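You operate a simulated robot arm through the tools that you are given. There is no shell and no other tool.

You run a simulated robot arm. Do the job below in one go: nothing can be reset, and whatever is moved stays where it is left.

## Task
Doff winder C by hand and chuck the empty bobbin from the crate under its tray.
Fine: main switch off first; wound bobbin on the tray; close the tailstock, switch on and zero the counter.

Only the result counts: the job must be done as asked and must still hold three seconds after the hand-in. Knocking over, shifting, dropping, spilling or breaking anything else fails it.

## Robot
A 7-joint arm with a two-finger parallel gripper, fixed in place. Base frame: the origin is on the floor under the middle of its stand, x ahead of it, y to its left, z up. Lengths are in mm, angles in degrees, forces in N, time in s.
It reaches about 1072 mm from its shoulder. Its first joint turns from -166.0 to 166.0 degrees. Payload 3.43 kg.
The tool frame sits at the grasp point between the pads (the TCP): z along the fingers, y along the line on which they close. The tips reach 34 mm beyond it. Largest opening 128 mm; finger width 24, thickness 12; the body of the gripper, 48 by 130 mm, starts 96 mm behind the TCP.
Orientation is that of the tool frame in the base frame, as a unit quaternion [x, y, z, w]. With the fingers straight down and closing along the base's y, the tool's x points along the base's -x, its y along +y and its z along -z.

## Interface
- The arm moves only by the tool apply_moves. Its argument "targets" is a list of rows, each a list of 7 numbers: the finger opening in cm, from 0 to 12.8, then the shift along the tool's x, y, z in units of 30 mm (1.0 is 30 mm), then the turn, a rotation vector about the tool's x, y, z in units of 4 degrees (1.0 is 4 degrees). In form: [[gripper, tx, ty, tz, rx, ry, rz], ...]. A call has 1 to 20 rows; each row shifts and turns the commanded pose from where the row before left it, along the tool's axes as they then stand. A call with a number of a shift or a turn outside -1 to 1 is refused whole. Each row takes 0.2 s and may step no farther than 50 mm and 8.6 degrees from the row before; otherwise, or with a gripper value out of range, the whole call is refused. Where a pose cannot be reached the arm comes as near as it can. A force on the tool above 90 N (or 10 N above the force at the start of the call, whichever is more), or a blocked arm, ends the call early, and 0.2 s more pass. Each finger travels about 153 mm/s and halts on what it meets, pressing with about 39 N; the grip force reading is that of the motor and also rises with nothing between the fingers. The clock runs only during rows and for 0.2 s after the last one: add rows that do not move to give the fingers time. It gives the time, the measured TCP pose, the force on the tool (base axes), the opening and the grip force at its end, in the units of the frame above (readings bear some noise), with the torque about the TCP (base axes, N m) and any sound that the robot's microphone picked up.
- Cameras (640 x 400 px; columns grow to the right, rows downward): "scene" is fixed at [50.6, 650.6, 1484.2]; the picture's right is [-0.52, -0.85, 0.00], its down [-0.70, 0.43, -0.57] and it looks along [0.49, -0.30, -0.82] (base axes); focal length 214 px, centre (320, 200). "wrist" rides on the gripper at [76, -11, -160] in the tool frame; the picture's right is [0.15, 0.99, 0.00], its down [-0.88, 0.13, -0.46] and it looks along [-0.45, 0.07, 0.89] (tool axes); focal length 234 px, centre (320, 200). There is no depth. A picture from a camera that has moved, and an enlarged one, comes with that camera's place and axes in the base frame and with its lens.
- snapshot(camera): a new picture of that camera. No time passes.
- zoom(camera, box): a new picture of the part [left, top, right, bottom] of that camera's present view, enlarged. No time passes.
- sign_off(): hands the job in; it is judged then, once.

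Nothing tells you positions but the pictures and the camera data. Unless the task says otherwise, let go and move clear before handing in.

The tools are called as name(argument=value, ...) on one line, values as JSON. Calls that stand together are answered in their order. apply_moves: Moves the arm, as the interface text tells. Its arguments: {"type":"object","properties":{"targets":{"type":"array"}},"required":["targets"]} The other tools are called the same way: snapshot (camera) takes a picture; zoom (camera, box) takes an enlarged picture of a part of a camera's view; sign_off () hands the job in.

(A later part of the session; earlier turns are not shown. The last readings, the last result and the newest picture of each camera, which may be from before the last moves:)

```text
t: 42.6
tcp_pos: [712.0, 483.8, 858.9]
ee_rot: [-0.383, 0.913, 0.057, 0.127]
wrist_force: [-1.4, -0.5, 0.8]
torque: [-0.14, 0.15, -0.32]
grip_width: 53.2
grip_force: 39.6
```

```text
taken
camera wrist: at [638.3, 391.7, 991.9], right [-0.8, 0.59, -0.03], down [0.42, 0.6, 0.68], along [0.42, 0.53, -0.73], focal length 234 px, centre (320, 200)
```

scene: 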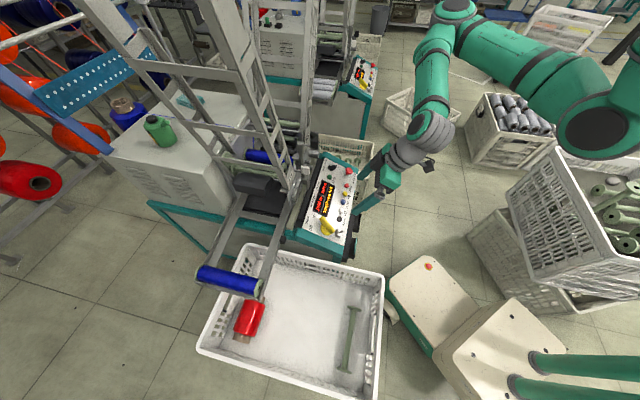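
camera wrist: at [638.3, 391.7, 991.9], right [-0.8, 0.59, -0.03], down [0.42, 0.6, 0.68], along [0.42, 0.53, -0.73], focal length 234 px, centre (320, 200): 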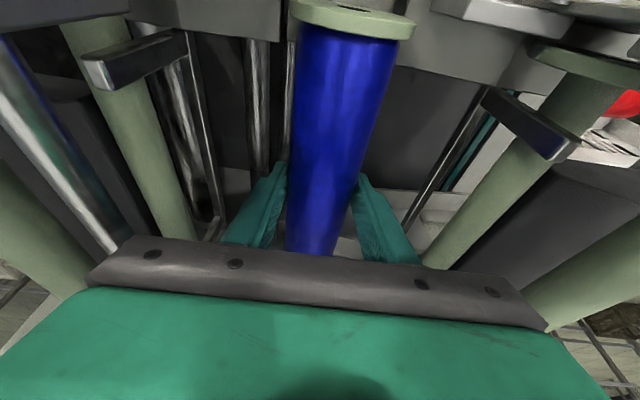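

The grip is firm at 53 mm with almost no side load. I'll pull the bobbin axially toward the operator in small steps and watch the forces.

apply_moves(targets=[[0, 0.1, 0, -0.03, 0, 0, 0], [0, 0.1, 0, -0.03, 0, 0, 0], [0, 0.1, 0, -0.03, 0, 0, 0], [0, 0, 0, 0, 0, 0, 0]])

snapshot(camera="wrist")

zoom(camera="scene", box=[230, 130, 340, 190])

```text
t: 43.6
tcp_pos: [705.1, 476.7, 859.0]
ee_rot: [-0.382, 0.914, 0.057, 0.128]
wrist_force: [-0.2, 2.1, 3.5]
torque: [-0.07, 0.1, -0.22]
grip_width: 52.9
grip_force: 38.9
```

```text
taken
camera wrist: at [631.7, 384.4, 991.8], right [-0.8, 0.59, -0.03], down [0.42, 0.6, 0.68], along [0.43, 0.53, -0.73], focal length 234 px, centre (320, 200)
```

wrist: 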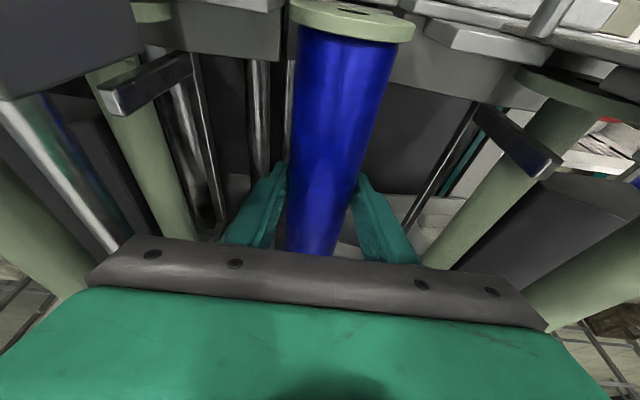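

```text
5.82 times, centred on (285, 160) of scene
camera zoom: at [50.6, 650.6, 1484.2], right [-0.52, -0.85, 0.0], down [-0.7, 0.43, -0.57], along [0.49, -0.3, -0.82], focal length 1248 px, centre (524, 433)
```

zoom: 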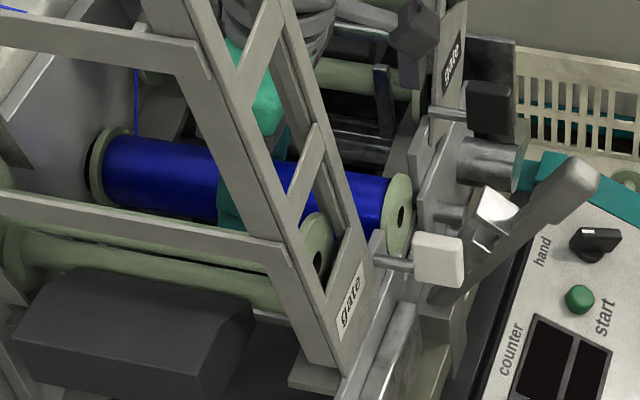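

It slid 10 mm freely, and the black headstock drive face is now showing behind the far flange. I'll pull further.

apply_moves(targets=[[0, 0.16, 0, -0.046, 0, 0, 0], [0, 0.16, 0, -0.046, 0, 0, 0], [0, 0, 0, 0, 0, 0, 0]])

zoom(camera="scene", box=[230, 130, 340, 190])

zoom(camera="wrist", box=[240, 0, 440, 130])

```text
t: 44.4
tcp_pos: [698.6, 469.6, 859.2]
ee_rot: [-0.383, 0.913, 0.058, 0.127]
wrist_force: [20.0, 22.3, 2.9]
torque: [0.0, 0.12, -0.97]
grip_width: 53.4
grip_force: 38.9
```

```text
5.82 times, centred on (285, 160) of scene
camera zoom: at [50.6, 650.6, 1484.2], right [-0.52, -0.85, 0.0], down [-0.7, 0.43, -0.57], along [0.49, -0.3, -0.82], focal length 1248 px, centre (524, 433)
```

zoom: 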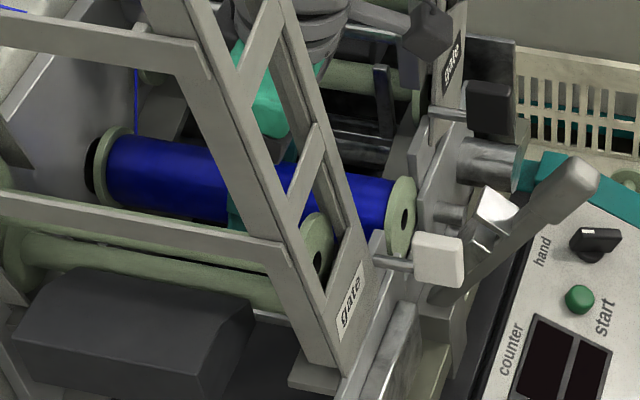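

```text
3.08 times, centred on (340, 65) of wrist
camera zoom: at [625.4, 379.0, 992.1], right [-0.8, 0.59, -0.03], down [0.41, 0.6, 0.68], along [0.43, 0.54, -0.73], focal length 720 px, centre (258, 615)
```

zoom: 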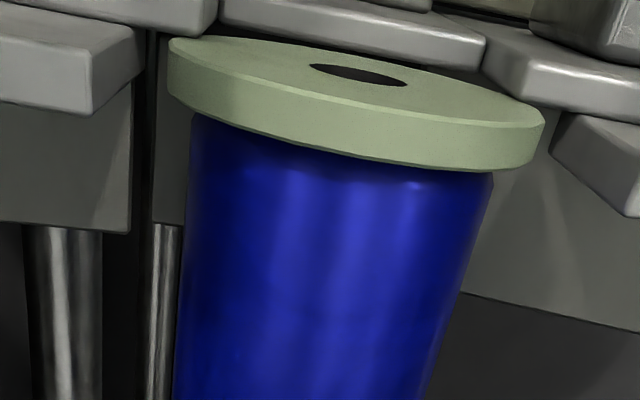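

The near flange has met the operator-side wall after about 13 mm, with 30 N resistance. I'll back off 4 mm and lift gently to see if the far end is off the drive pin.

apply_moves(targets=[[0, -0.13, 0, 0.037, 0, 0, 0], [0, -0.03, 0, -0.096, 0, 0, 0], [0, -0.03, 0, -0.096, 0, 0, 0], [0, 0, 0, 0, 0, 0, 0]])

zoom(camera="scene", box=[230, 130, 340, 190])

snapshot(camera="wrist")

```text
t: 45.4
tcp_pos: [700.5, 472.7, 863.9]
ee_rot: [-0.384, 0.913, 0.057, 0.127]
wrist_force: [0.2, -0.3, -2.1]
torque: [-0.02, 0.02, 0.16]
grip_width: 52.7
grip_force: 39.3
```

```text
5.82 times, centred on (285, 160) of scene
camera zoom: at [50.6, 650.6, 1484.2], right [-0.52, -0.85, 0.0], down [-0.7, 0.43, -0.57], along [0.49, -0.3, -0.82], focal length 1248 px, centre (524, 433)
```

zoom: 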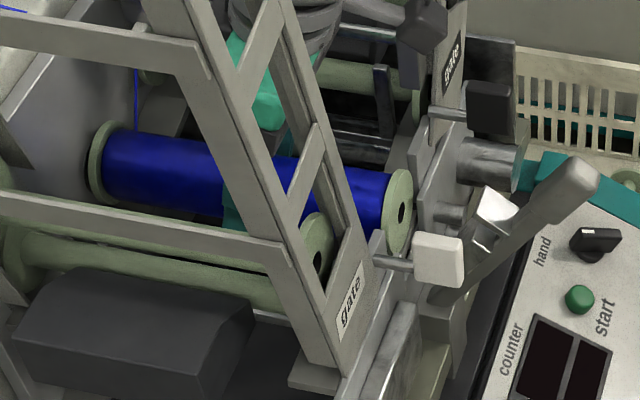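

```text
taken
camera wrist: at [627.7, 380.9, 997.3], right [-0.8, 0.59, -0.03], down [0.42, 0.6, 0.68], along [0.42, 0.53, -0.73], focal length 234 px, centre (320, 200)
```

wrist: 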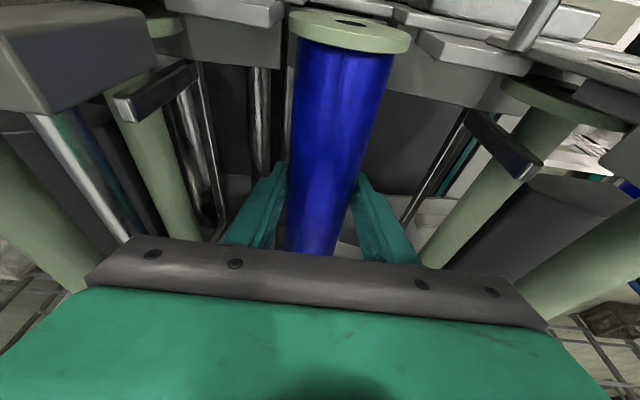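

The bobbin is free, with only its own weight of about 2 N on the wrist. I'm lifting it straight up between the magazines.

apply_moves(targets=[[0, -0.138, 0, -0.48, 0, 0, 0], [0, -0.276, 0, -0.961, 0, 0, 0], [0, -0.276, 0, -0.961, 0, 0, 0], [0, -0.276, 0, -0.961, 0, 0, 0], [0, -0.276, 0, -0.961, 0, 0, 0], [0, 0, 0, 0, 0, 0, 0]])

snapshot(camera="wrist")

zoom(camera="scene", box=[200, 60, 380, 200])

```text
t: 46.8
tcp_pos: [701.5, 472.0, 1001.3]
ee_rot: [-0.382, 0.914, 0.057, 0.127]
wrist_force: [-0.2, 0.7, -1.2]
torque: [-0.02, 0.02, -0.02]
grip_width: 0.0
grip_force: 33.1
```

```text
taken
camera wrist: at [628.7, 380.2, 1133.2], right [-0.8, 0.59, -0.03], down [0.42, 0.6, 0.68], along [0.42, 0.53, -0.73], focal length 234 px, centre (320, 200)
```

wrist: 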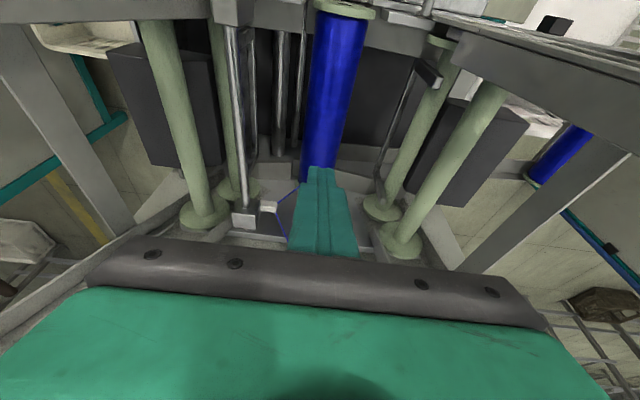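

```text
2.86 times, centred on (290, 130) of scene
camera zoom: at [50.6, 650.6, 1484.2], right [-0.52, -0.85, 0.0], down [-0.7, 0.43, -0.57], along [0.49, -0.3, -0.82], focal length 613 px, centre (406, 400)
```

zoom: 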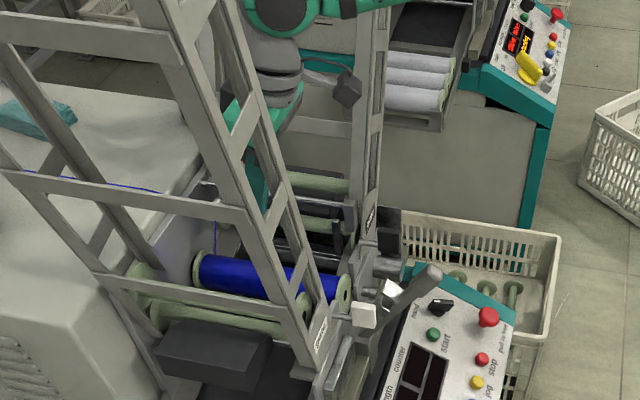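

The fingers slipped off and the bobbin is still on the drive pin, so it has to come further axially. I'm checking how it sits against the wall and the pin.

zoom(camera="wrist", box=[270, 0, 410, 100])

zoom(camera="wrist", box=[230, 120, 420, 250])

zoom(camera="scene", box=[285, 140, 335, 180])

zoom(camera="scene", box=[235, 130, 285, 170])

```text
4.00 times, centred on (340, 50) of wrist
camera zoom: at [628.7, 380.2, 1133.2], right [-0.8, 0.59, -0.03], down [0.42, 0.6, 0.68], along [0.42, 0.53, -0.73], focal length 937 px, centre (240, 800)
```

zoom: 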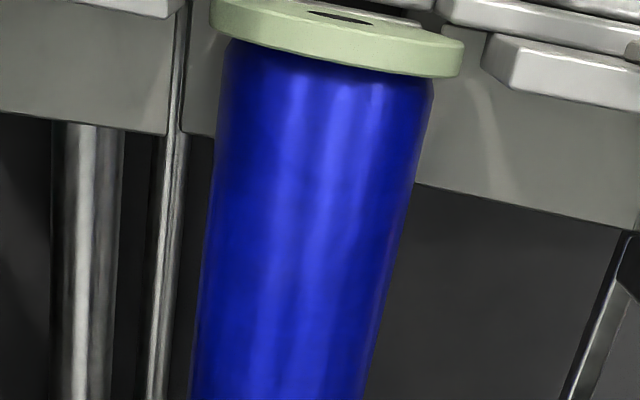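

```text
3.08 times, centred on (325, 185) of wrist
camera zoom: at [628.7, 380.2, 1133.2], right [-0.8, 0.59, -0.03], down [0.42, 0.6, 0.68], along [0.42, 0.53, -0.73], focal length 720 px, centre (305, 246)
```

zoom: 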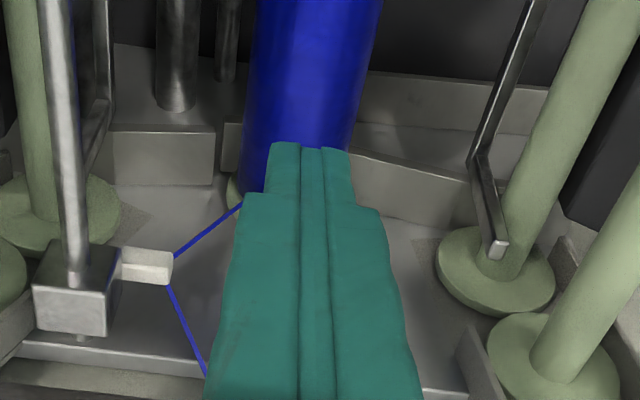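

```text
10.00 times, centred on (310, 160) of scene
camera zoom: at [50.6, 650.6, 1484.2], right [-0.52, -0.85, 0.0], down [-0.7, 0.43, -0.57], along [0.49, -0.3, -0.82], focal length 2145 px, centre (420, 600)
```

zoom: 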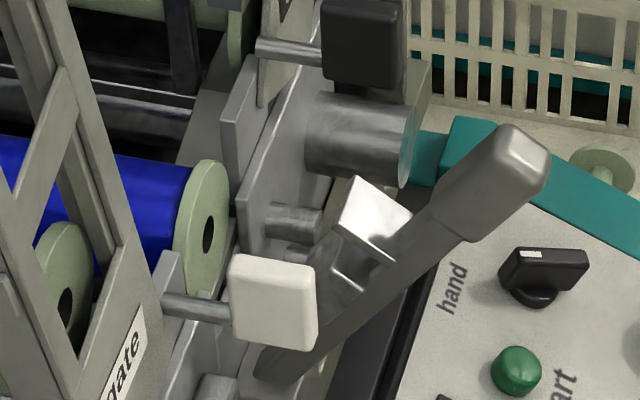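

```text
10.00 times, centred on (260, 150) of scene
camera zoom: at [50.6, 650.6, 1484.2], right [-0.52, -0.85, 0.0], down [-0.7, 0.43, -0.57], along [0.49, -0.3, -0.82], focal length 2145 px, centre (920, 700)
```

zoom: 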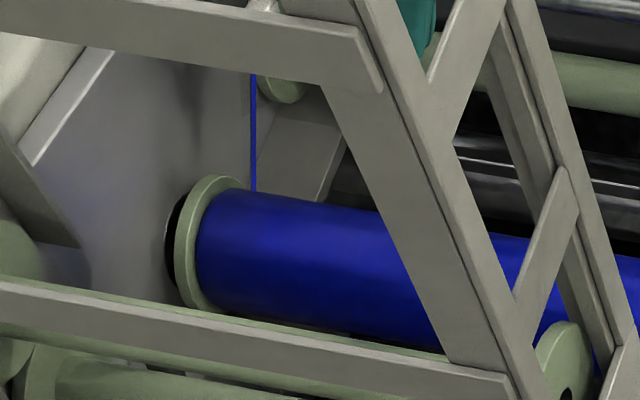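

The flange rests just behind the wall and the pin is still engaged, because I backed off before lifting. I'll re-open, come back down to the same grasp, and pull until light contact before lifting.

apply_moves(targets=[[7.6, 0, 0, 0, 0, 0, 0], [7.6, 0, 0, 0, 0, 0, 0], [7.6, 0.276, 0, 0.961, 0, 0, 0], [7.6, 0.276, 0, 0.961, 0, 0, 0], [7.6, 0.276, 0, 0.961, 0, 0, 0], [7.6, 0.276, 0, 0.961, 0, 0, 0], [7.6, 0.2, 0, 0.7, 0, 0, 0], [7.6, 0, 0, 0, 0, 0, 0]])

snapshot(camera="wrist")

```text
t: 48.6
tcp_pos: [700.7, 473.4, 857.7]
ee_rot: [-0.384, 0.913, 0.057, 0.126]
wrist_force: [0.1, 0.3, 0.1]
torque: [-0.01, 0.03, 0.02]
grip_width: 76.0
grip_force: 0.1
```

```text
taken
camera wrist: at [627.4, 381.5, 990.0], right [-0.81, 0.59, -0.03], down [0.41, 0.6, 0.68], along [0.42, 0.53, -0.73], focal length 234 px, centre (320, 200)
```

wrist: 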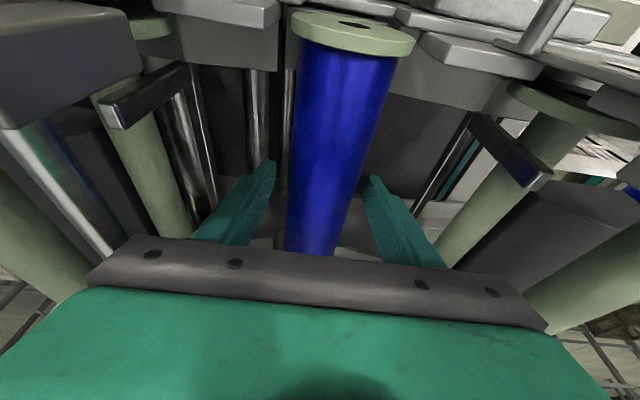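

I'm gripping again and pulling the last few millimetres to light contact.

apply_moves(targets=[[0, 0, 0, 0, 0, 0, 0], [0, 0, 0, 0, 0, 0, 0], [0, 0, 0, 0, 0, 0, 0], [0, 0.064, 0, -0.018, 0, 0, 0], [0, 0.064, 0, -0.018, 0, 0, 0], [0, 0, 0, 0, 0, 0, 0]])

zoom(camera="scene", box=[230, 130, 340, 190])

```text
t: 50.0
tcp_pos: [698.7, 471.1, 858.6]
ee_rot: [-0.383, 0.913, 0.058, 0.128]
wrist_force: [7.9, 8.4, 0.1]
torque: [0.22, -0.24, -0.74]
grip_width: 52.4
grip_force: 39.2
```

```text
5.82 times, centred on (285, 160) of scene
camera zoom: at [50.6, 650.6, 1484.2], right [-0.52, -0.85, 0.0], down [-0.7, 0.43, -0.57], along [0.49, -0.3, -0.82], focal length 1248 px, centre (524, 433)
```

zoom: 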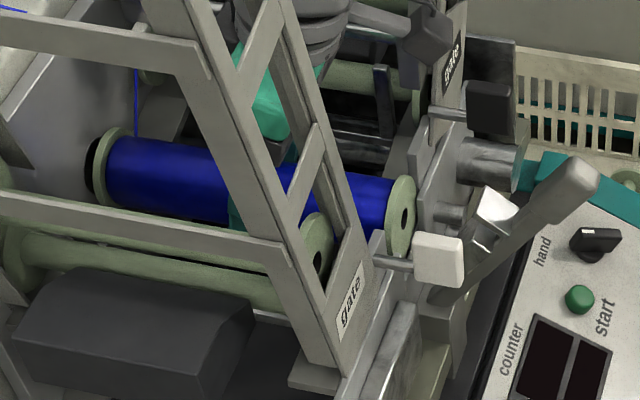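

Light contact at 11 N. I'll lift in small increments while holding that axial position.

apply_moves(targets=[[0, -0.018, 0, -0.064, 0, 0, 0], [0, -0.018, 0, -0.064, 0, 0, 0], [0, 0, 0, 0, 0, 0, 0]])

zoom(camera="scene", box=[230, 130, 340, 190])

```text
t: 50.8
tcp_pos: [698.4, 470.7, 861.4]
ee_rot: [-0.383, 0.913, 0.057, 0.127]
wrist_force: [8.0, 9.2, -6.1]
torque: [0.43, -0.56, -0.59]
grip_width: 52.7
grip_force: 38.4
```

```text
5.82 times, centred on (285, 160) of scene
camera zoom: at [50.6, 650.6, 1484.2], right [-0.52, -0.85, 0.0], down [-0.7, 0.43, -0.57], along [0.49, -0.3, -0.82], focal length 1248 px, centre (524, 433)
```

zoom: 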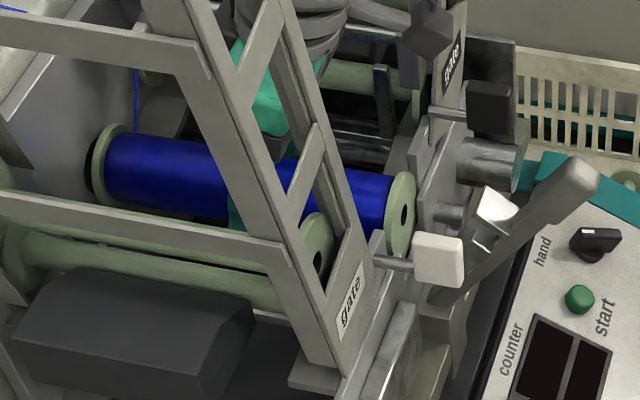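

The bobbin is rising with little vertical load. I'll lift a few millimetres more, then try to draw the near flange over the wall.

apply_moves(targets=[[0, -0.018, 0, -0.064, 0, 0, 0], [0, -0.018, 0, -0.064, 0, 0, 0], [0, -0.018, 0, -0.064, 0, 0, 0], [0, 0, 0, 0, 0, 0, 0]])

zoom(camera="scene", box=[230, 130, 340, 190])

zoom(camera="wrist", box=[240, 0, 440, 130])

```text
t: 51.8
tcp_pos: [697.8, 469.7, 866.6]
ee_rot: [-0.383, 0.913, 0.057, 0.126]
wrist_force: [-0.4, -0.3, -1.5]
torque: [-0.02, 0.0, -0.03]
grip_width: 52.5
grip_force: 39.2
```

```text
5.82 times, centred on (285, 160) of scene
camera zoom: at [50.6, 650.6, 1484.2], right [-0.52, -0.85, 0.0], down [-0.7, 0.43, -0.57], along [0.49, -0.3, -0.82], focal length 1248 px, centre (524, 433)
```

zoom: 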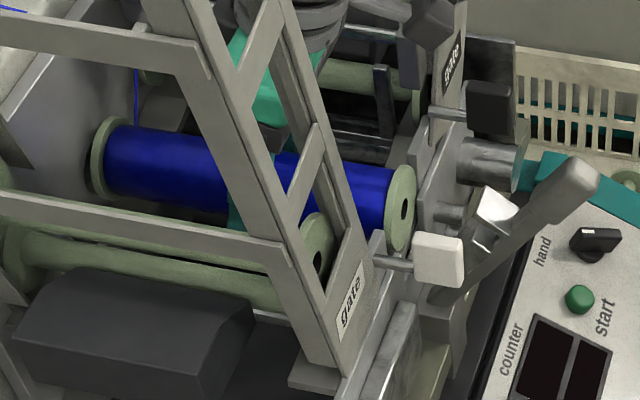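

```text
3.08 times, centred on (340, 65) of wrist
camera zoom: at [625.4, 377.6, 1000.0], right [-0.8, 0.59, -0.03], down [0.42, 0.6, 0.68], along [0.42, 0.53, -0.73], focal length 720 px, centre (258, 615)
```

zoom: 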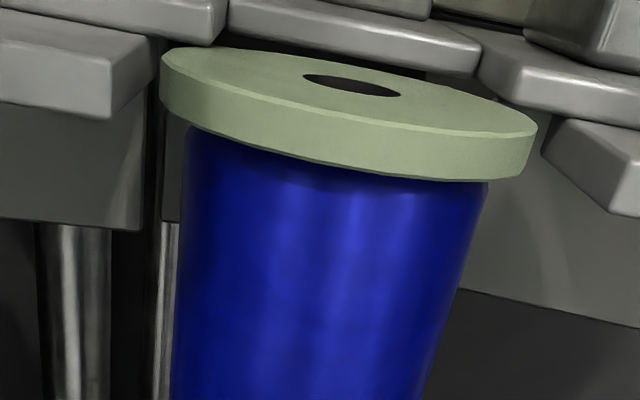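

There is now only about 1.5 N of weight and no torque. I'll pull along the axis to check whether it clears the wall.

apply_moves(targets=[[0, 0.16, 0, -0.046, 0, 0, 0], [0, 0.16, 0, -0.046, 0, 0, 0], [0, 0, 0, 0, 0, 0, 0]])

zoom(camera="scene", box=[230, 130, 340, 190])

snapshot(camera="wrist")

```text
t: 52.6
tcp_pos: [691.1, 464.7, 868.2]
ee_rot: [-0.383, 0.913, 0.058, 0.128]
wrist_force: [18.7, 23.4, 5.0]
torque: [0.02, 0.08, 0.46]
grip_width: 52.5
grip_force: 39.4
```

```text
5.82 times, centred on (285, 160) of scene
camera zoom: at [50.6, 650.6, 1484.2], right [-0.52, -0.85, 0.0], down [-0.7, 0.43, -0.57], along [0.49, -0.3, -0.82], focal length 1248 px, centre (524, 433)
```

zoom: 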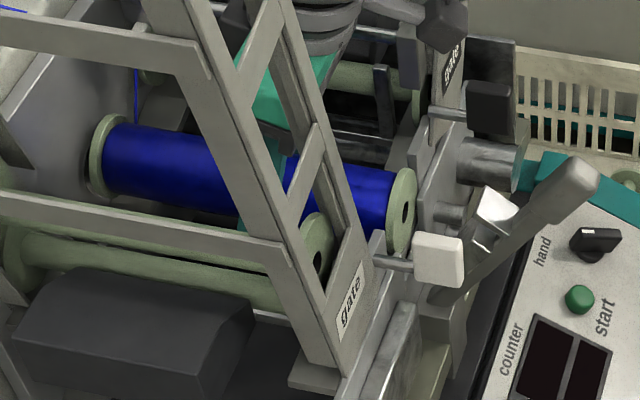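

```text
taken
camera wrist: at [618.3, 372.2, 1000.9], right [-0.81, 0.59, -0.03], down [0.41, 0.6, 0.68], along [0.42, 0.54, -0.73], focal length 234 px, centre (320, 200)
```

wrist: 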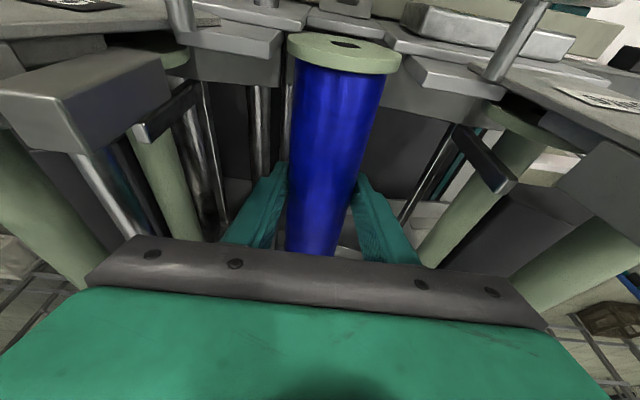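

The flange is still blocked at 30 N. I'll lift a little more to see whether the bobbin rises freely now.

apply_moves(targets=[[0, -0.05, 0, 0.02, 0, 0, 0], [0, -0.023, 0, -0.08, 0, 0, 0], [0, -0.023, 0, -0.08, 0, 0, 0], [0, -0.023, 0, -0.08, 0, 0, 0], [0, 0, 0, 0, 0, 0, 0]])

zoom(camera="scene", box=[230, 130, 340, 190])

zoom(camera="wrist", box=[240, 0, 440, 130])

```text
t: 53.8
tcp_pos: [691.6, 463.6, 874.9]
ee_rot: [-0.382, 0.914, 0.056, 0.126]
wrist_force: [3.4, 1.5, -3.1]
torque: [0.14, -0.12, 0.16]
grip_width: 51.9
grip_force: 39.2
```

```text
5.82 times, centred on (285, 160) of scene
camera zoom: at [50.6, 650.6, 1484.2], right [-0.52, -0.85, 0.0], down [-0.7, 0.43, -0.57], along [0.49, -0.3, -0.82], focal length 1248 px, centre (524, 433)
```

zoom: 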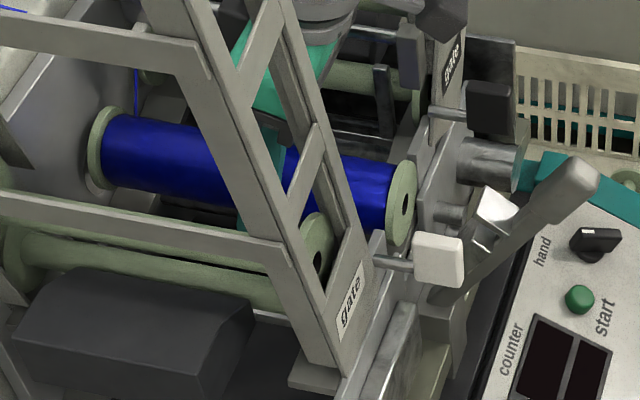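

```text
3.08 times, centred on (340, 65) of wrist
camera zoom: at [619.2, 371.4, 1007.6], right [-0.8, 0.59, -0.03], down [0.42, 0.6, 0.68], along [0.42, 0.53, -0.73], focal length 720 px, centre (258, 615)
```

zoom: 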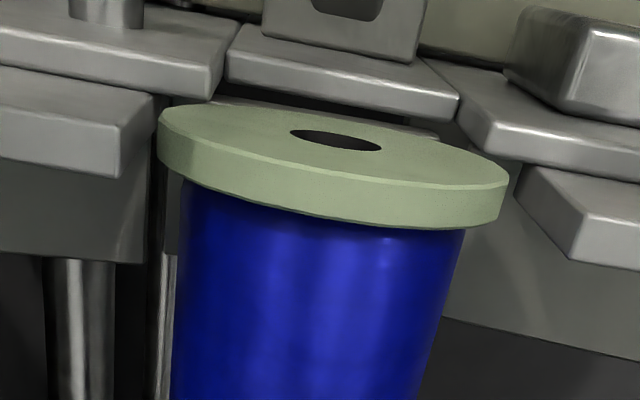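

Both flanges have now risen about 15 mm, so the bobbin is off the pin. I'll keep lifting and check the grip.

apply_moves(targets=[[0, -0.069, 0, -0.24, 0, 0, 0], [0, -0.138, 0, -0.48, 0, 0, 0], [0, -0.138, 0, -0.48, 0, 0, 0], [0, 0, 0, 0, 0, 0, 0]])

zoom(camera="scene", box=[200, 90, 380, 200])

snapshot(camera="wrist")

```text
t: 54.8
tcp_pos: [692.4, 463.4, 911.5]
ee_rot: [-0.382, 0.914, 0.056, 0.127]
wrist_force: [-0.4, 0.5, -1.0]
torque: [-0.03, 0.05, 0.0]
grip_width: 52.0
grip_force: 38.8
```

```text
3.56 times, centred on (290, 145) of scene
camera zoom: at [50.6, 650.6, 1484.2], right [-0.52, -0.85, 0.0], down [-0.7, 0.43, -0.57], along [0.49, -0.3, -0.82], focal length 763 px, centre (427, 396)
```

zoom: 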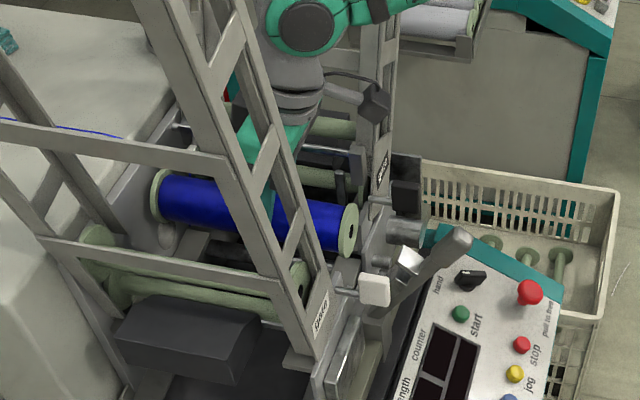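

```text
taken
camera wrist: at [619.3, 371.5, 1045.0], right [-0.8, 0.59, -0.03], down [0.42, 0.6, 0.68], along [0.42, 0.53, -0.73], focal length 234 px, centre (320, 200)
```

wrist: 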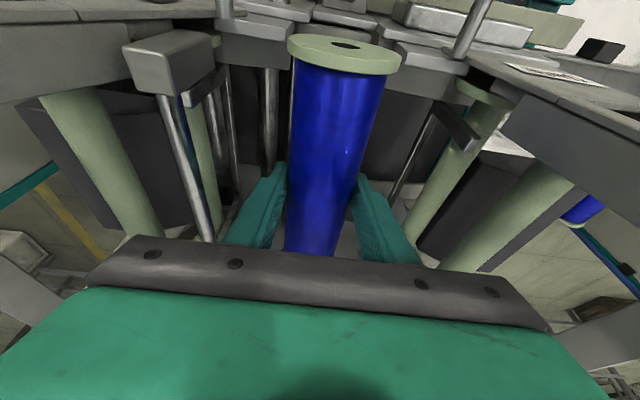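

The bobbin is clear of the headstock and held at 52 mm. I'll lift it to about z=1040, then draw it out toward the operator side between the magazines.

apply_moves(targets=[[0, -0.2, 0, -0.7, 0, 0, 0], [0, -0.276, 0, -0.961, 0, 0, 0], [0, -0.276, 0, -0.961, 0, 0, 0], [0, -0.276, 0, -0.961, 0, 0, 0], [0, -0.15, 0, -0.52, 0, 0, 0], [0, 0, 0, 0, 0, 0, 0]])

snapshot(camera="wrist")

snapshot(camera="scene")

```text
t: 56.2
tcp_pos: [693.9, 462.4, 1041.0]
ee_rot: [-0.383, 0.913, 0.058, 0.127]
wrist_force: [-0.6, 0.5, -1.5]
torque: [-0.02, 0.02, 0.03]
grip_width: 52.2
grip_force: 38.6
```

```text
taken
camera wrist: at [620.5, 370.8, 1173.4], right [-0.8, 0.59, -0.03], down [0.42, 0.6, 0.68], along [0.42, 0.53, -0.73], focal length 234 px, centre (320, 200)
```

wrist: 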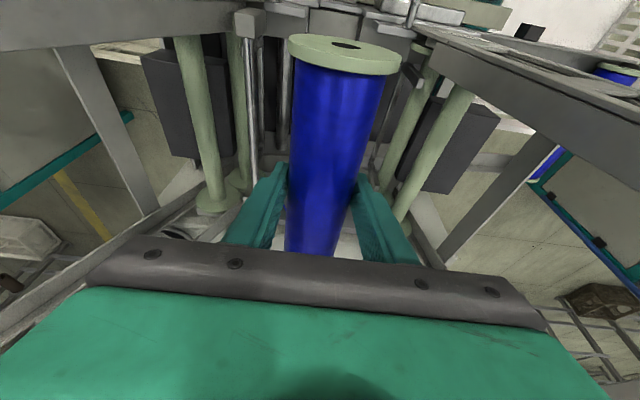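

```text
taken
```

scene: 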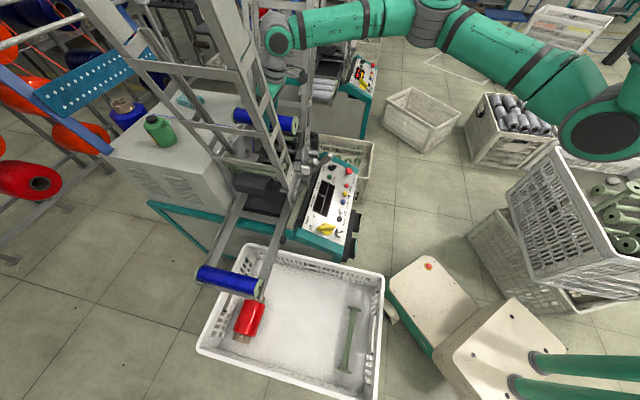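

The bobbin hangs level and clear. I'm now drawing it out toward the operator side.

apply_moves(targets=[[0, 0.5, 0, -0.14, 0, 0, 0], [0, 0.961, 0, -0.2756, 0, 0, 0], [0, 0.961, 0, -0.2756, 0, 0, 0], [0, 0.961, 0, -0.2756, 0, 0, 0], [0, 0.961, 0, -0.2756, 0, 0, 0], [0, 0.961, 0, -0.2756, 0, 0, 0], [0, 0.961, 0, -0.2756, 0, 0, 0], [0, 0.961, 0, -0.2756, 0, 0, 0], [0, 0.961, 0, -0.2756, 0, 0, 0], [0, 0.961, 0, -0.2756, 0, 0, 0], [0, 0.5, 0, -0.14, 0, 0, 0]])

snapshot(camera="wrist")

snapshot(camera="scene")

```text
t: 58.6
tcp_pos: [482.0, 248.9, 1042.6]
ee_rot: [-0.383, 0.913, 0.056, 0.128]
wrist_force: [0.1, -0.3, -2.4]
torque: [-0.05, 0.07, 0.01]
grip_width: 52.1
grip_force: 38.9
```

```text
taken
camera wrist: at [409.2, 156.6, 1173.9], right [-0.8, 0.59, -0.03], down [0.42, 0.6, 0.68], along [0.42, 0.53, -0.73], focal length 234 px, centre (320, 200)
```

wrist: 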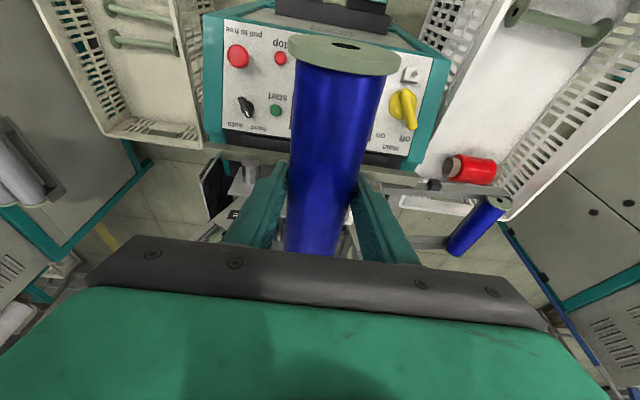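

```text
taken
```

scene: 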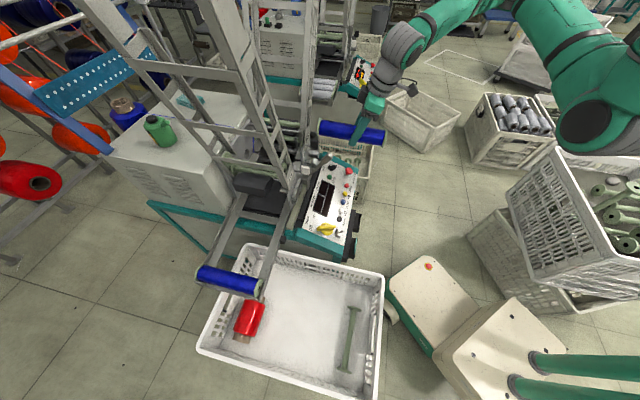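

The bobbin is out in the open. I'm measuring the tray and the bobbin already on it from both cameras before carrying it over.

zoom(camera="wrist", box=[400, 150, 540, 270])

zoom(camera="scene", box=[180, 180, 310, 310])

```text
3.33 times, centred on (470, 210) of wrist
camera zoom: at [409.2, 156.6, 1173.9], right [-0.8, 0.59, -0.03], down [0.42, 0.6, 0.68], along [0.42, 0.53, -0.73], focal length 781 px, centre (-180, 167)
```

zoom: 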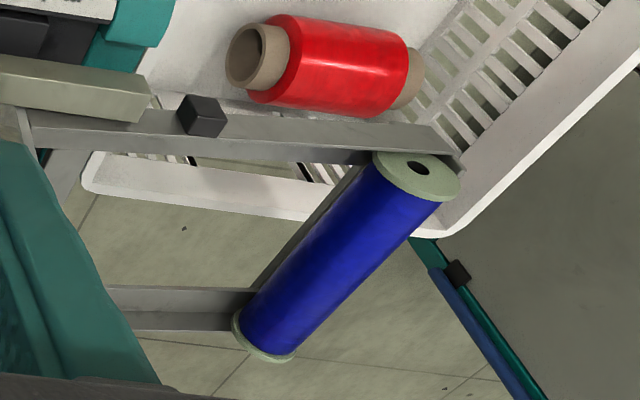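

```text
3.08 times, centred on (245, 245) of scene
camera zoom: at [50.6, 650.6, 1484.2], right [-0.52, -0.85, 0.0], down [-0.7, 0.43, -0.57], along [0.49, -0.3, -0.82], focal length 660 px, centre (551, 62)
```

zoom: 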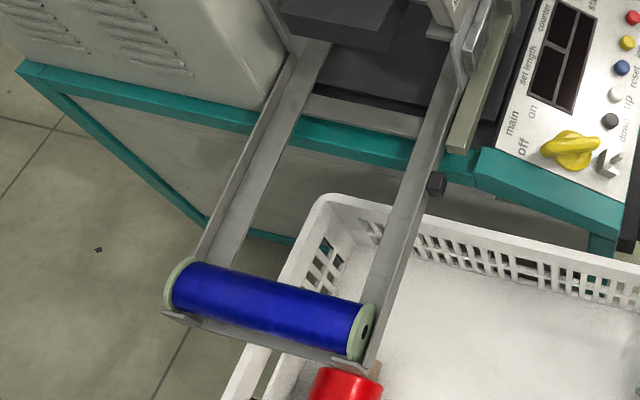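

The tray bobbin lies at z≈733 with its near face at q≈731, and the rails slope about 5° down to the end lip. I'll carry the wound bobbin sideways past the near magazine to line up with the tray.

apply_moves(targets=[[0, 0, 0.5, 0, 0, 0, 0], [0, 0, 1, 0, 0, 0, 0], [0, 0, 1, 0, 0, 0, 0], [0, 0, 1, 0, 0, 0, 0], [0, 0, 1, 0, 0, 0, 0], [0, 0, 1, 0, 0, 0, 0], [0, 0, 1, 0, 0, 0, 0], [0, 0, 1, 0, 0, 0, 0], [0, 0, 1, 0, 0, 0, 0], [0, 0, 1, 0, 0, 0, 0], [0, 0, 1, 0, 0, 0, 0], [0, 0, 1, 0, 0, 0, 0], [0, 0, 1, 0, 0, 0, 0], [0, 0, 0.5, 0, 0, 0, 0]])

snapshot(camera="wrist")

snapshot(camera="scene")

```text
t: 61.6
tcp_pos: [204.7, 521.8, 1043.2]
ee_rot: [-0.382, 0.913, 0.057, 0.128]
wrist_force: [0.5, -0.4, -2.5]
torque: [0.0, 0.05, 0.01]
grip_width: 52.0
grip_force: 39.0
```

```text
taken
camera wrist: at [130.9, 430.3, 1175.8], right [-0.8, 0.59, -0.03], down [0.42, 0.6, 0.68], along [0.42, 0.53, -0.73], focal length 234 px, centre (320, 200)
```

wrist: 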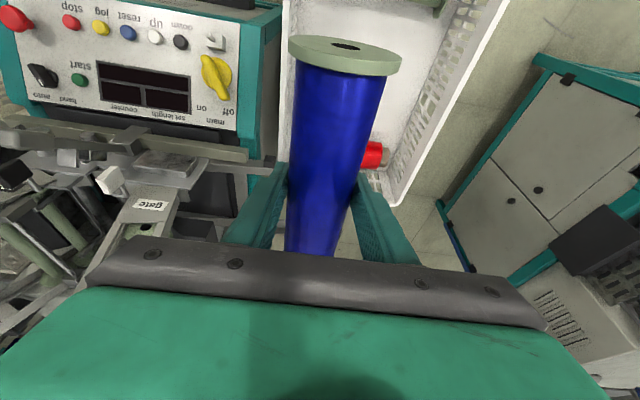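

```text
taken
```

scene: 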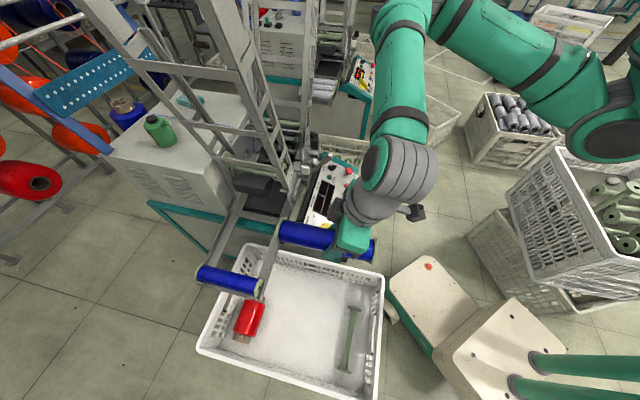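

I'm lined up beside the tray at m≈-220. I'll move over the tray at this height, then check.

apply_moves(targets=[[0, -0.5, 0, 0.14, 0, 0, 0], [0, -0.961, 0, 0.2756, 0, 0, 0], [0, -0.961, 0, 0.2756, 0, 0, 0], [0, -0.961, 0, 0.2756, 0, 0, 0], [0, -0.961, 0, 0.2756, 0, 0, 0], [0, -0.961, 0, 0.2756, 0, 0, 0], [0, -0.961, 0, 0.2756, 0, 0, 0], [0, -0.961, 0, 0.2756, 0, 0, 0], [0, -0.961, 0, 0.2756, 0, 0, 0], [0, -0.961, 0, 0.2756, 0, 0, 0], [0, -0.8, 0, 0.23, 0, 0, 0], [0, 0, 0, 0, 0, 0, 0]])

snapshot(camera="wrist")

snapshot(camera="scene")

```text
t: 64.2
tcp_pos: [420.9, 744.3, 1042.5]
ee_rot: [-0.382, 0.914, 0.057, 0.126]
wrist_force: [1.2, 0.3, -2.3]
torque: [-0.01, 0.0, -0.01]
grip_width: 52.2
grip_force: 39.2
```

```text
taken
camera wrist: at [348.1, 652.6, 1175.6], right [-0.8, 0.59, -0.03], down [0.42, 0.6, 0.68], along [0.42, 0.53, -0.73], focal length 234 px, centre (320, 200)
```

wrist: 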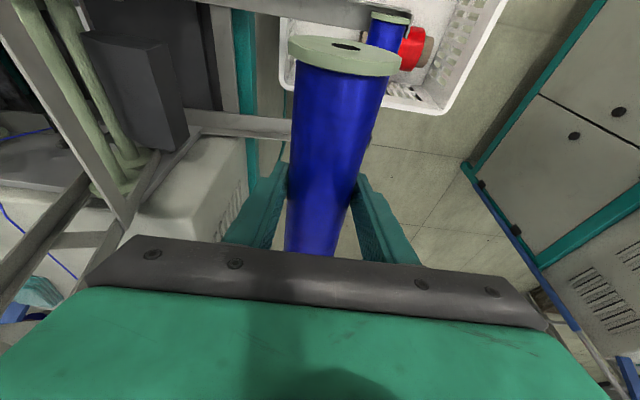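

```text
taken
```

scene: 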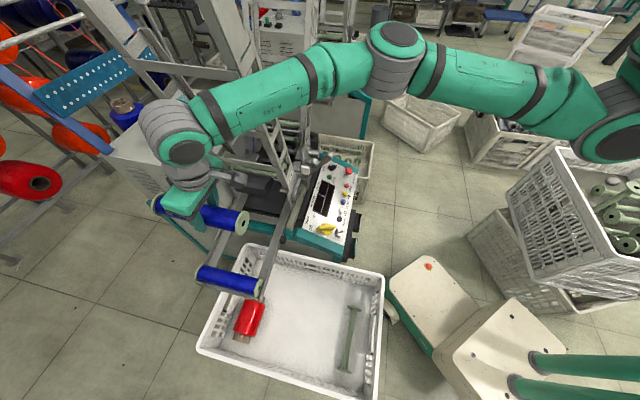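

The bobbin is above the tray. The forearm passes close to the near magazine, so I'm checking that clearance and the tray alignment first.

zoom(camera="scene", box=[130, 60, 330, 300])

zoom(camera="wrist", box=[60, 0, 460, 260])

```text
1.67 times, centred on (230, 180) of scene
camera zoom: at [50.6, 650.6, 1484.2], right [-0.52, -0.85, 0.0], down [-0.7, 0.43, -0.57], along [0.49, -0.3, -0.82], focal length 358 px, centre (470, 233)
```

zoom: 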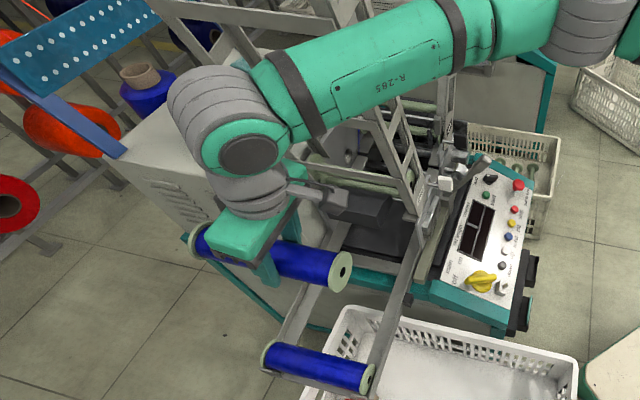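

```text
1.54 times, centred on (260, 130) of wrist
camera zoom: at [348.1, 652.6, 1175.6], right [-0.8, 0.59, -0.03], down [0.42, 0.6, 0.68], along [0.42, 0.53, -0.73], focal length 360 px, centre (412, 308)
```

zoom: 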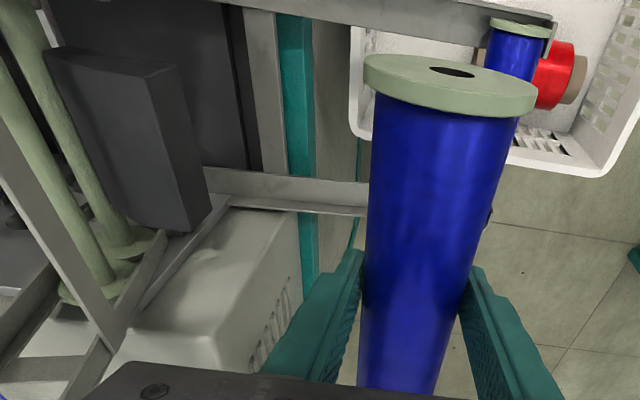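

The bobbin's line matches the tray and I see no contact. I'm descending toward the rails in stages.

apply_moves(targets=[[0, 0.138, 0, 0.48, 0, 0, 0], [0, 0.2766, 0, 0.9606, 0, 0, 0], [0, 0.2766, 0, 0.9606, 0, 0, 0], [0, 0.2766, 0, 0.9606, 0, 0, 0], [0, 0.2766, 0, 0.9606, 0, 0, 0], [0, 0.2766, 0, 0.9606, 0, 0, 0], [0, 0.2766, 0, 0.9606, 0, 0, 0], [0, 0, 0, 0, 0, 0, 0]])

snapshot(camera="wrist")

zoom(camera="scene", box=[130, 60, 330, 300])

```text
t: 66.0
tcp_pos: [420.9, 744.3, 847.9]
ee_rot: [-0.382, 0.914, 0.056, 0.127]
wrist_force: [-0.4, -0.2, -1.9]
torque: [-0.05, 0.03, -0.02]
grip_width: 52.3
grip_force: 39.3
```

```text
taken
camera wrist: at [347.2, 652.9, 981.1], right [-0.8, 0.59, -0.03], down [0.42, 0.6, 0.68], along [0.42, 0.53, -0.73], focal length 234 px, centre (320, 200)
```

wrist: 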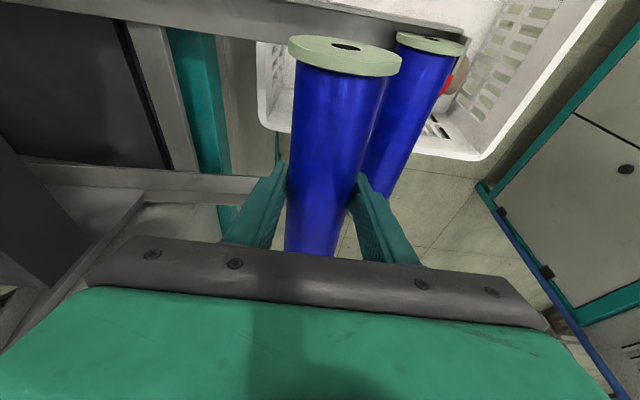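

```text
1.67 times, centred on (230, 180) of scene
camera zoom: at [50.6, 650.6, 1484.2], right [-0.52, -0.85, 0.0], down [-0.7, 0.43, -0.57], along [0.49, -0.3, -0.82], focal length 358 px, centre (470, 233)
```

zoom: 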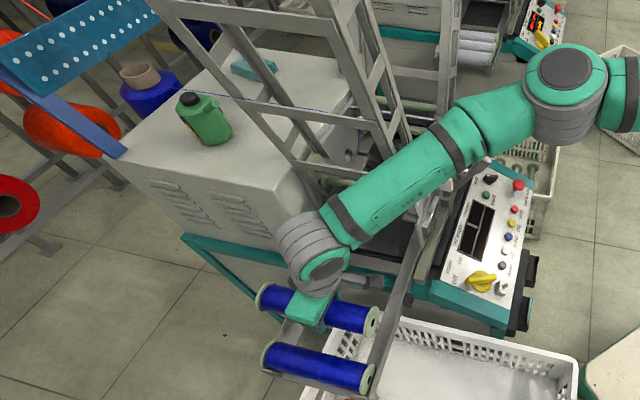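

The held bobbin is parallel to the tray bobbin, about 80 mm up-slope from it. I'll lower it to just above the rails.

apply_moves(targets=[[0, 0.2766, 0, 0.9606, 0, 0, 0], [0, 0.2766, 0, 0.9606, 0, 0, 0], [0, 0.2766, 0, 0.9606, 0, 0, 0], [0, 0.05, 0, 0.16, 0, 0, 0], [0, 0, 0, 0, 0, 0, 0]])

snapshot(camera="wrist")

zoom(camera="scene", box=[180, 180, 320, 310])

```text
t: 67.2
tcp_pos: [420.1, 743.9, 752.7]
ee_rot: [-0.382, 0.914, 0.057, 0.127]
wrist_force: [0.9, -0.2, -2.1]
torque: [0.0, 0.04, -0.01]
grip_width: 52.4
grip_force: 39.3
```

```text
taken
camera wrist: at [346.3, 652.5, 886.1], right [-0.8, 0.59, -0.03], down [0.42, 0.6, 0.68], along [0.42, 0.53, -0.73], focal length 234 px, centre (320, 200)
```

wrist: 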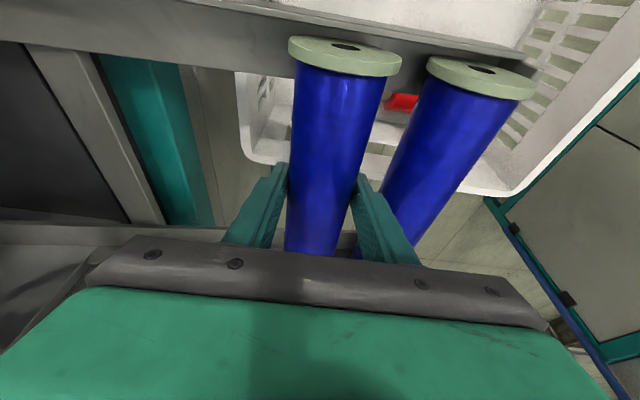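

```text
3.08 times, centred on (250, 245) of scene
camera zoom: at [50.6, 650.6, 1484.2], right [-0.52, -0.85, 0.0], down [-0.7, 0.43, -0.57], along [0.49, -0.3, -0.82], focal length 660 px, centre (535, 62)
```

zoom: 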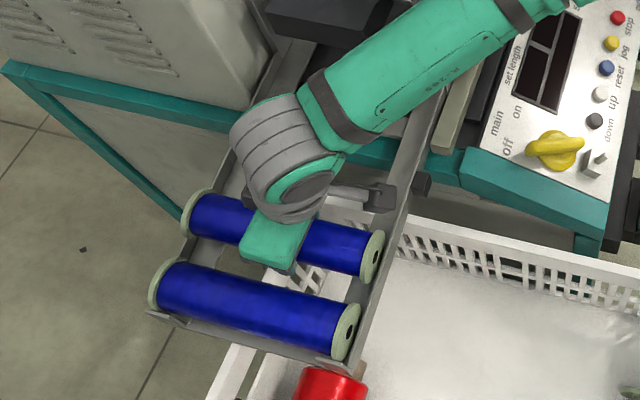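

It's aligned just above the rails. I'll lower it in small steps until the rails take the weight.

apply_moves(targets=[[0, -0.04, 0, 0.11, 0, 0, 0], [0, 0.028, 0, 0.096, 0, 0, 0], [0, 0.028, 0, 0.096, 0, 0, 0], [0, 0, 0, 0, 0, 0, 0]])

zoom(camera="wrist", box=[260, 10, 560, 210])

zoom(camera="scene", box=[180, 180, 320, 310])

```text
t: 68.2
tcp_pos: [422.0, 747.1, 748.3]
ee_rot: [-0.382, 0.913, 0.058, 0.129]
wrist_force: [-3.1, 3.9, 30.5]
torque: [0.09, -0.02, -0.09]
grip_width: 52.2
grip_force: 39.1
```

```text
2.00 times, centred on (410, 110) of wrist
camera zoom: at [348.0, 654.5, 879.5], right [-0.8, 0.59, -0.03], down [0.41, 0.6, 0.68], along [0.43, 0.54, -0.73], focal length 468 px, centre (140, 380)
```

zoom: 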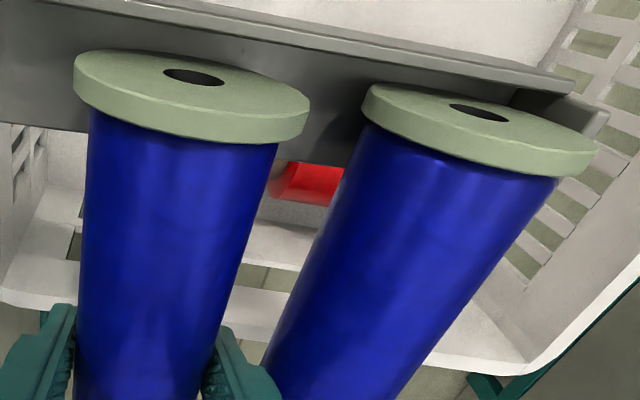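

```text
3.08 times, centred on (250, 245) of scene
camera zoom: at [50.6, 650.6, 1484.2], right [-0.52, -0.85, 0.0], down [-0.7, 0.43, -0.57], along [0.49, -0.3, -0.82], focal length 660 px, centre (535, 62)
```

zoom: 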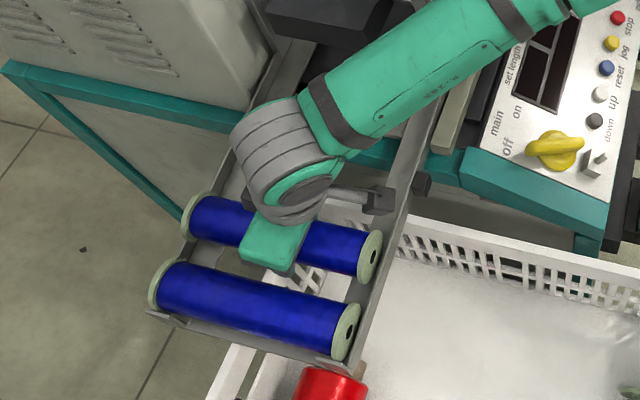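

The rails have taken the weight, with 30 N upward. I'll ease off 3 mm, open slightly, and lift away.

apply_moves(targets=[[0, -0.028, 0, -0.096, 0, 0, 0], [6.6, 0, 0, 0, 0, 0, 0], [6.6, 0, 0, 0, 0, 0, 0], [6.6, 0, 0, 0, 0, 0, 0]])

zoom(camera="wrist", box=[240, 10, 560, 250])

zoom(camera="scene", box=[180, 180, 320, 310])

```text
t: 69.2
tcp_pos: [420.8, 744.5, 747.6]
ee_rot: [-0.383, 0.913, 0.058, 0.126]
wrist_force: [-0.6, -0.7, 0.3]
torque: [0.04, -0.01, 0.0]
grip_width: 66.1
grip_force: 0.4
```

```text
1.67 times, centred on (400, 130) of wrist
camera zoom: at [348.1, 653.7, 880.0], right [-0.8, 0.59, -0.03], down [0.42, 0.6, 0.68], along [0.42, 0.53, -0.73], focal length 390 px, centre (187, 317)
```

zoom: 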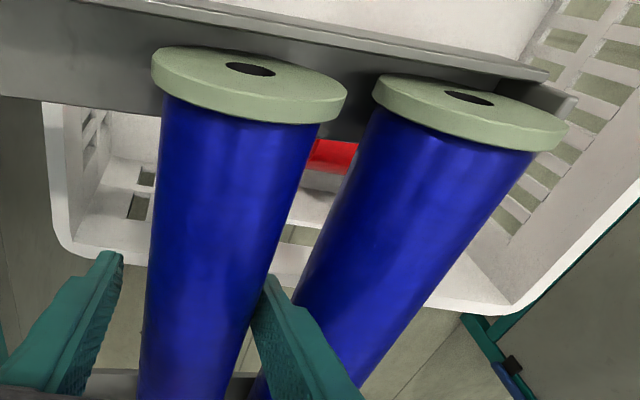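

```text
3.08 times, centred on (250, 245) of scene
camera zoom: at [50.6, 650.6, 1484.2], right [-0.52, -0.85, 0.0], down [-0.7, 0.43, -0.57], along [0.49, -0.3, -0.82], focal length 660 px, centre (535, 62)
```

zoom: 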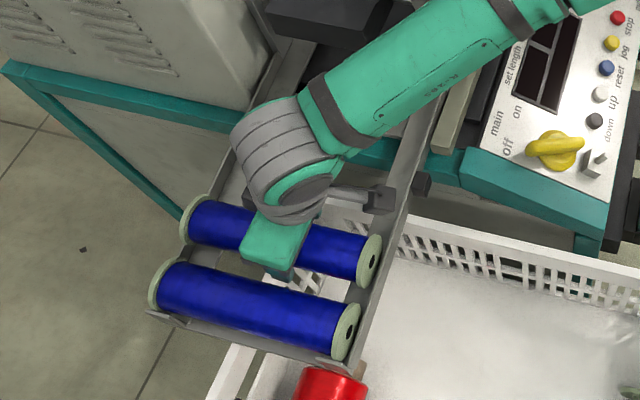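

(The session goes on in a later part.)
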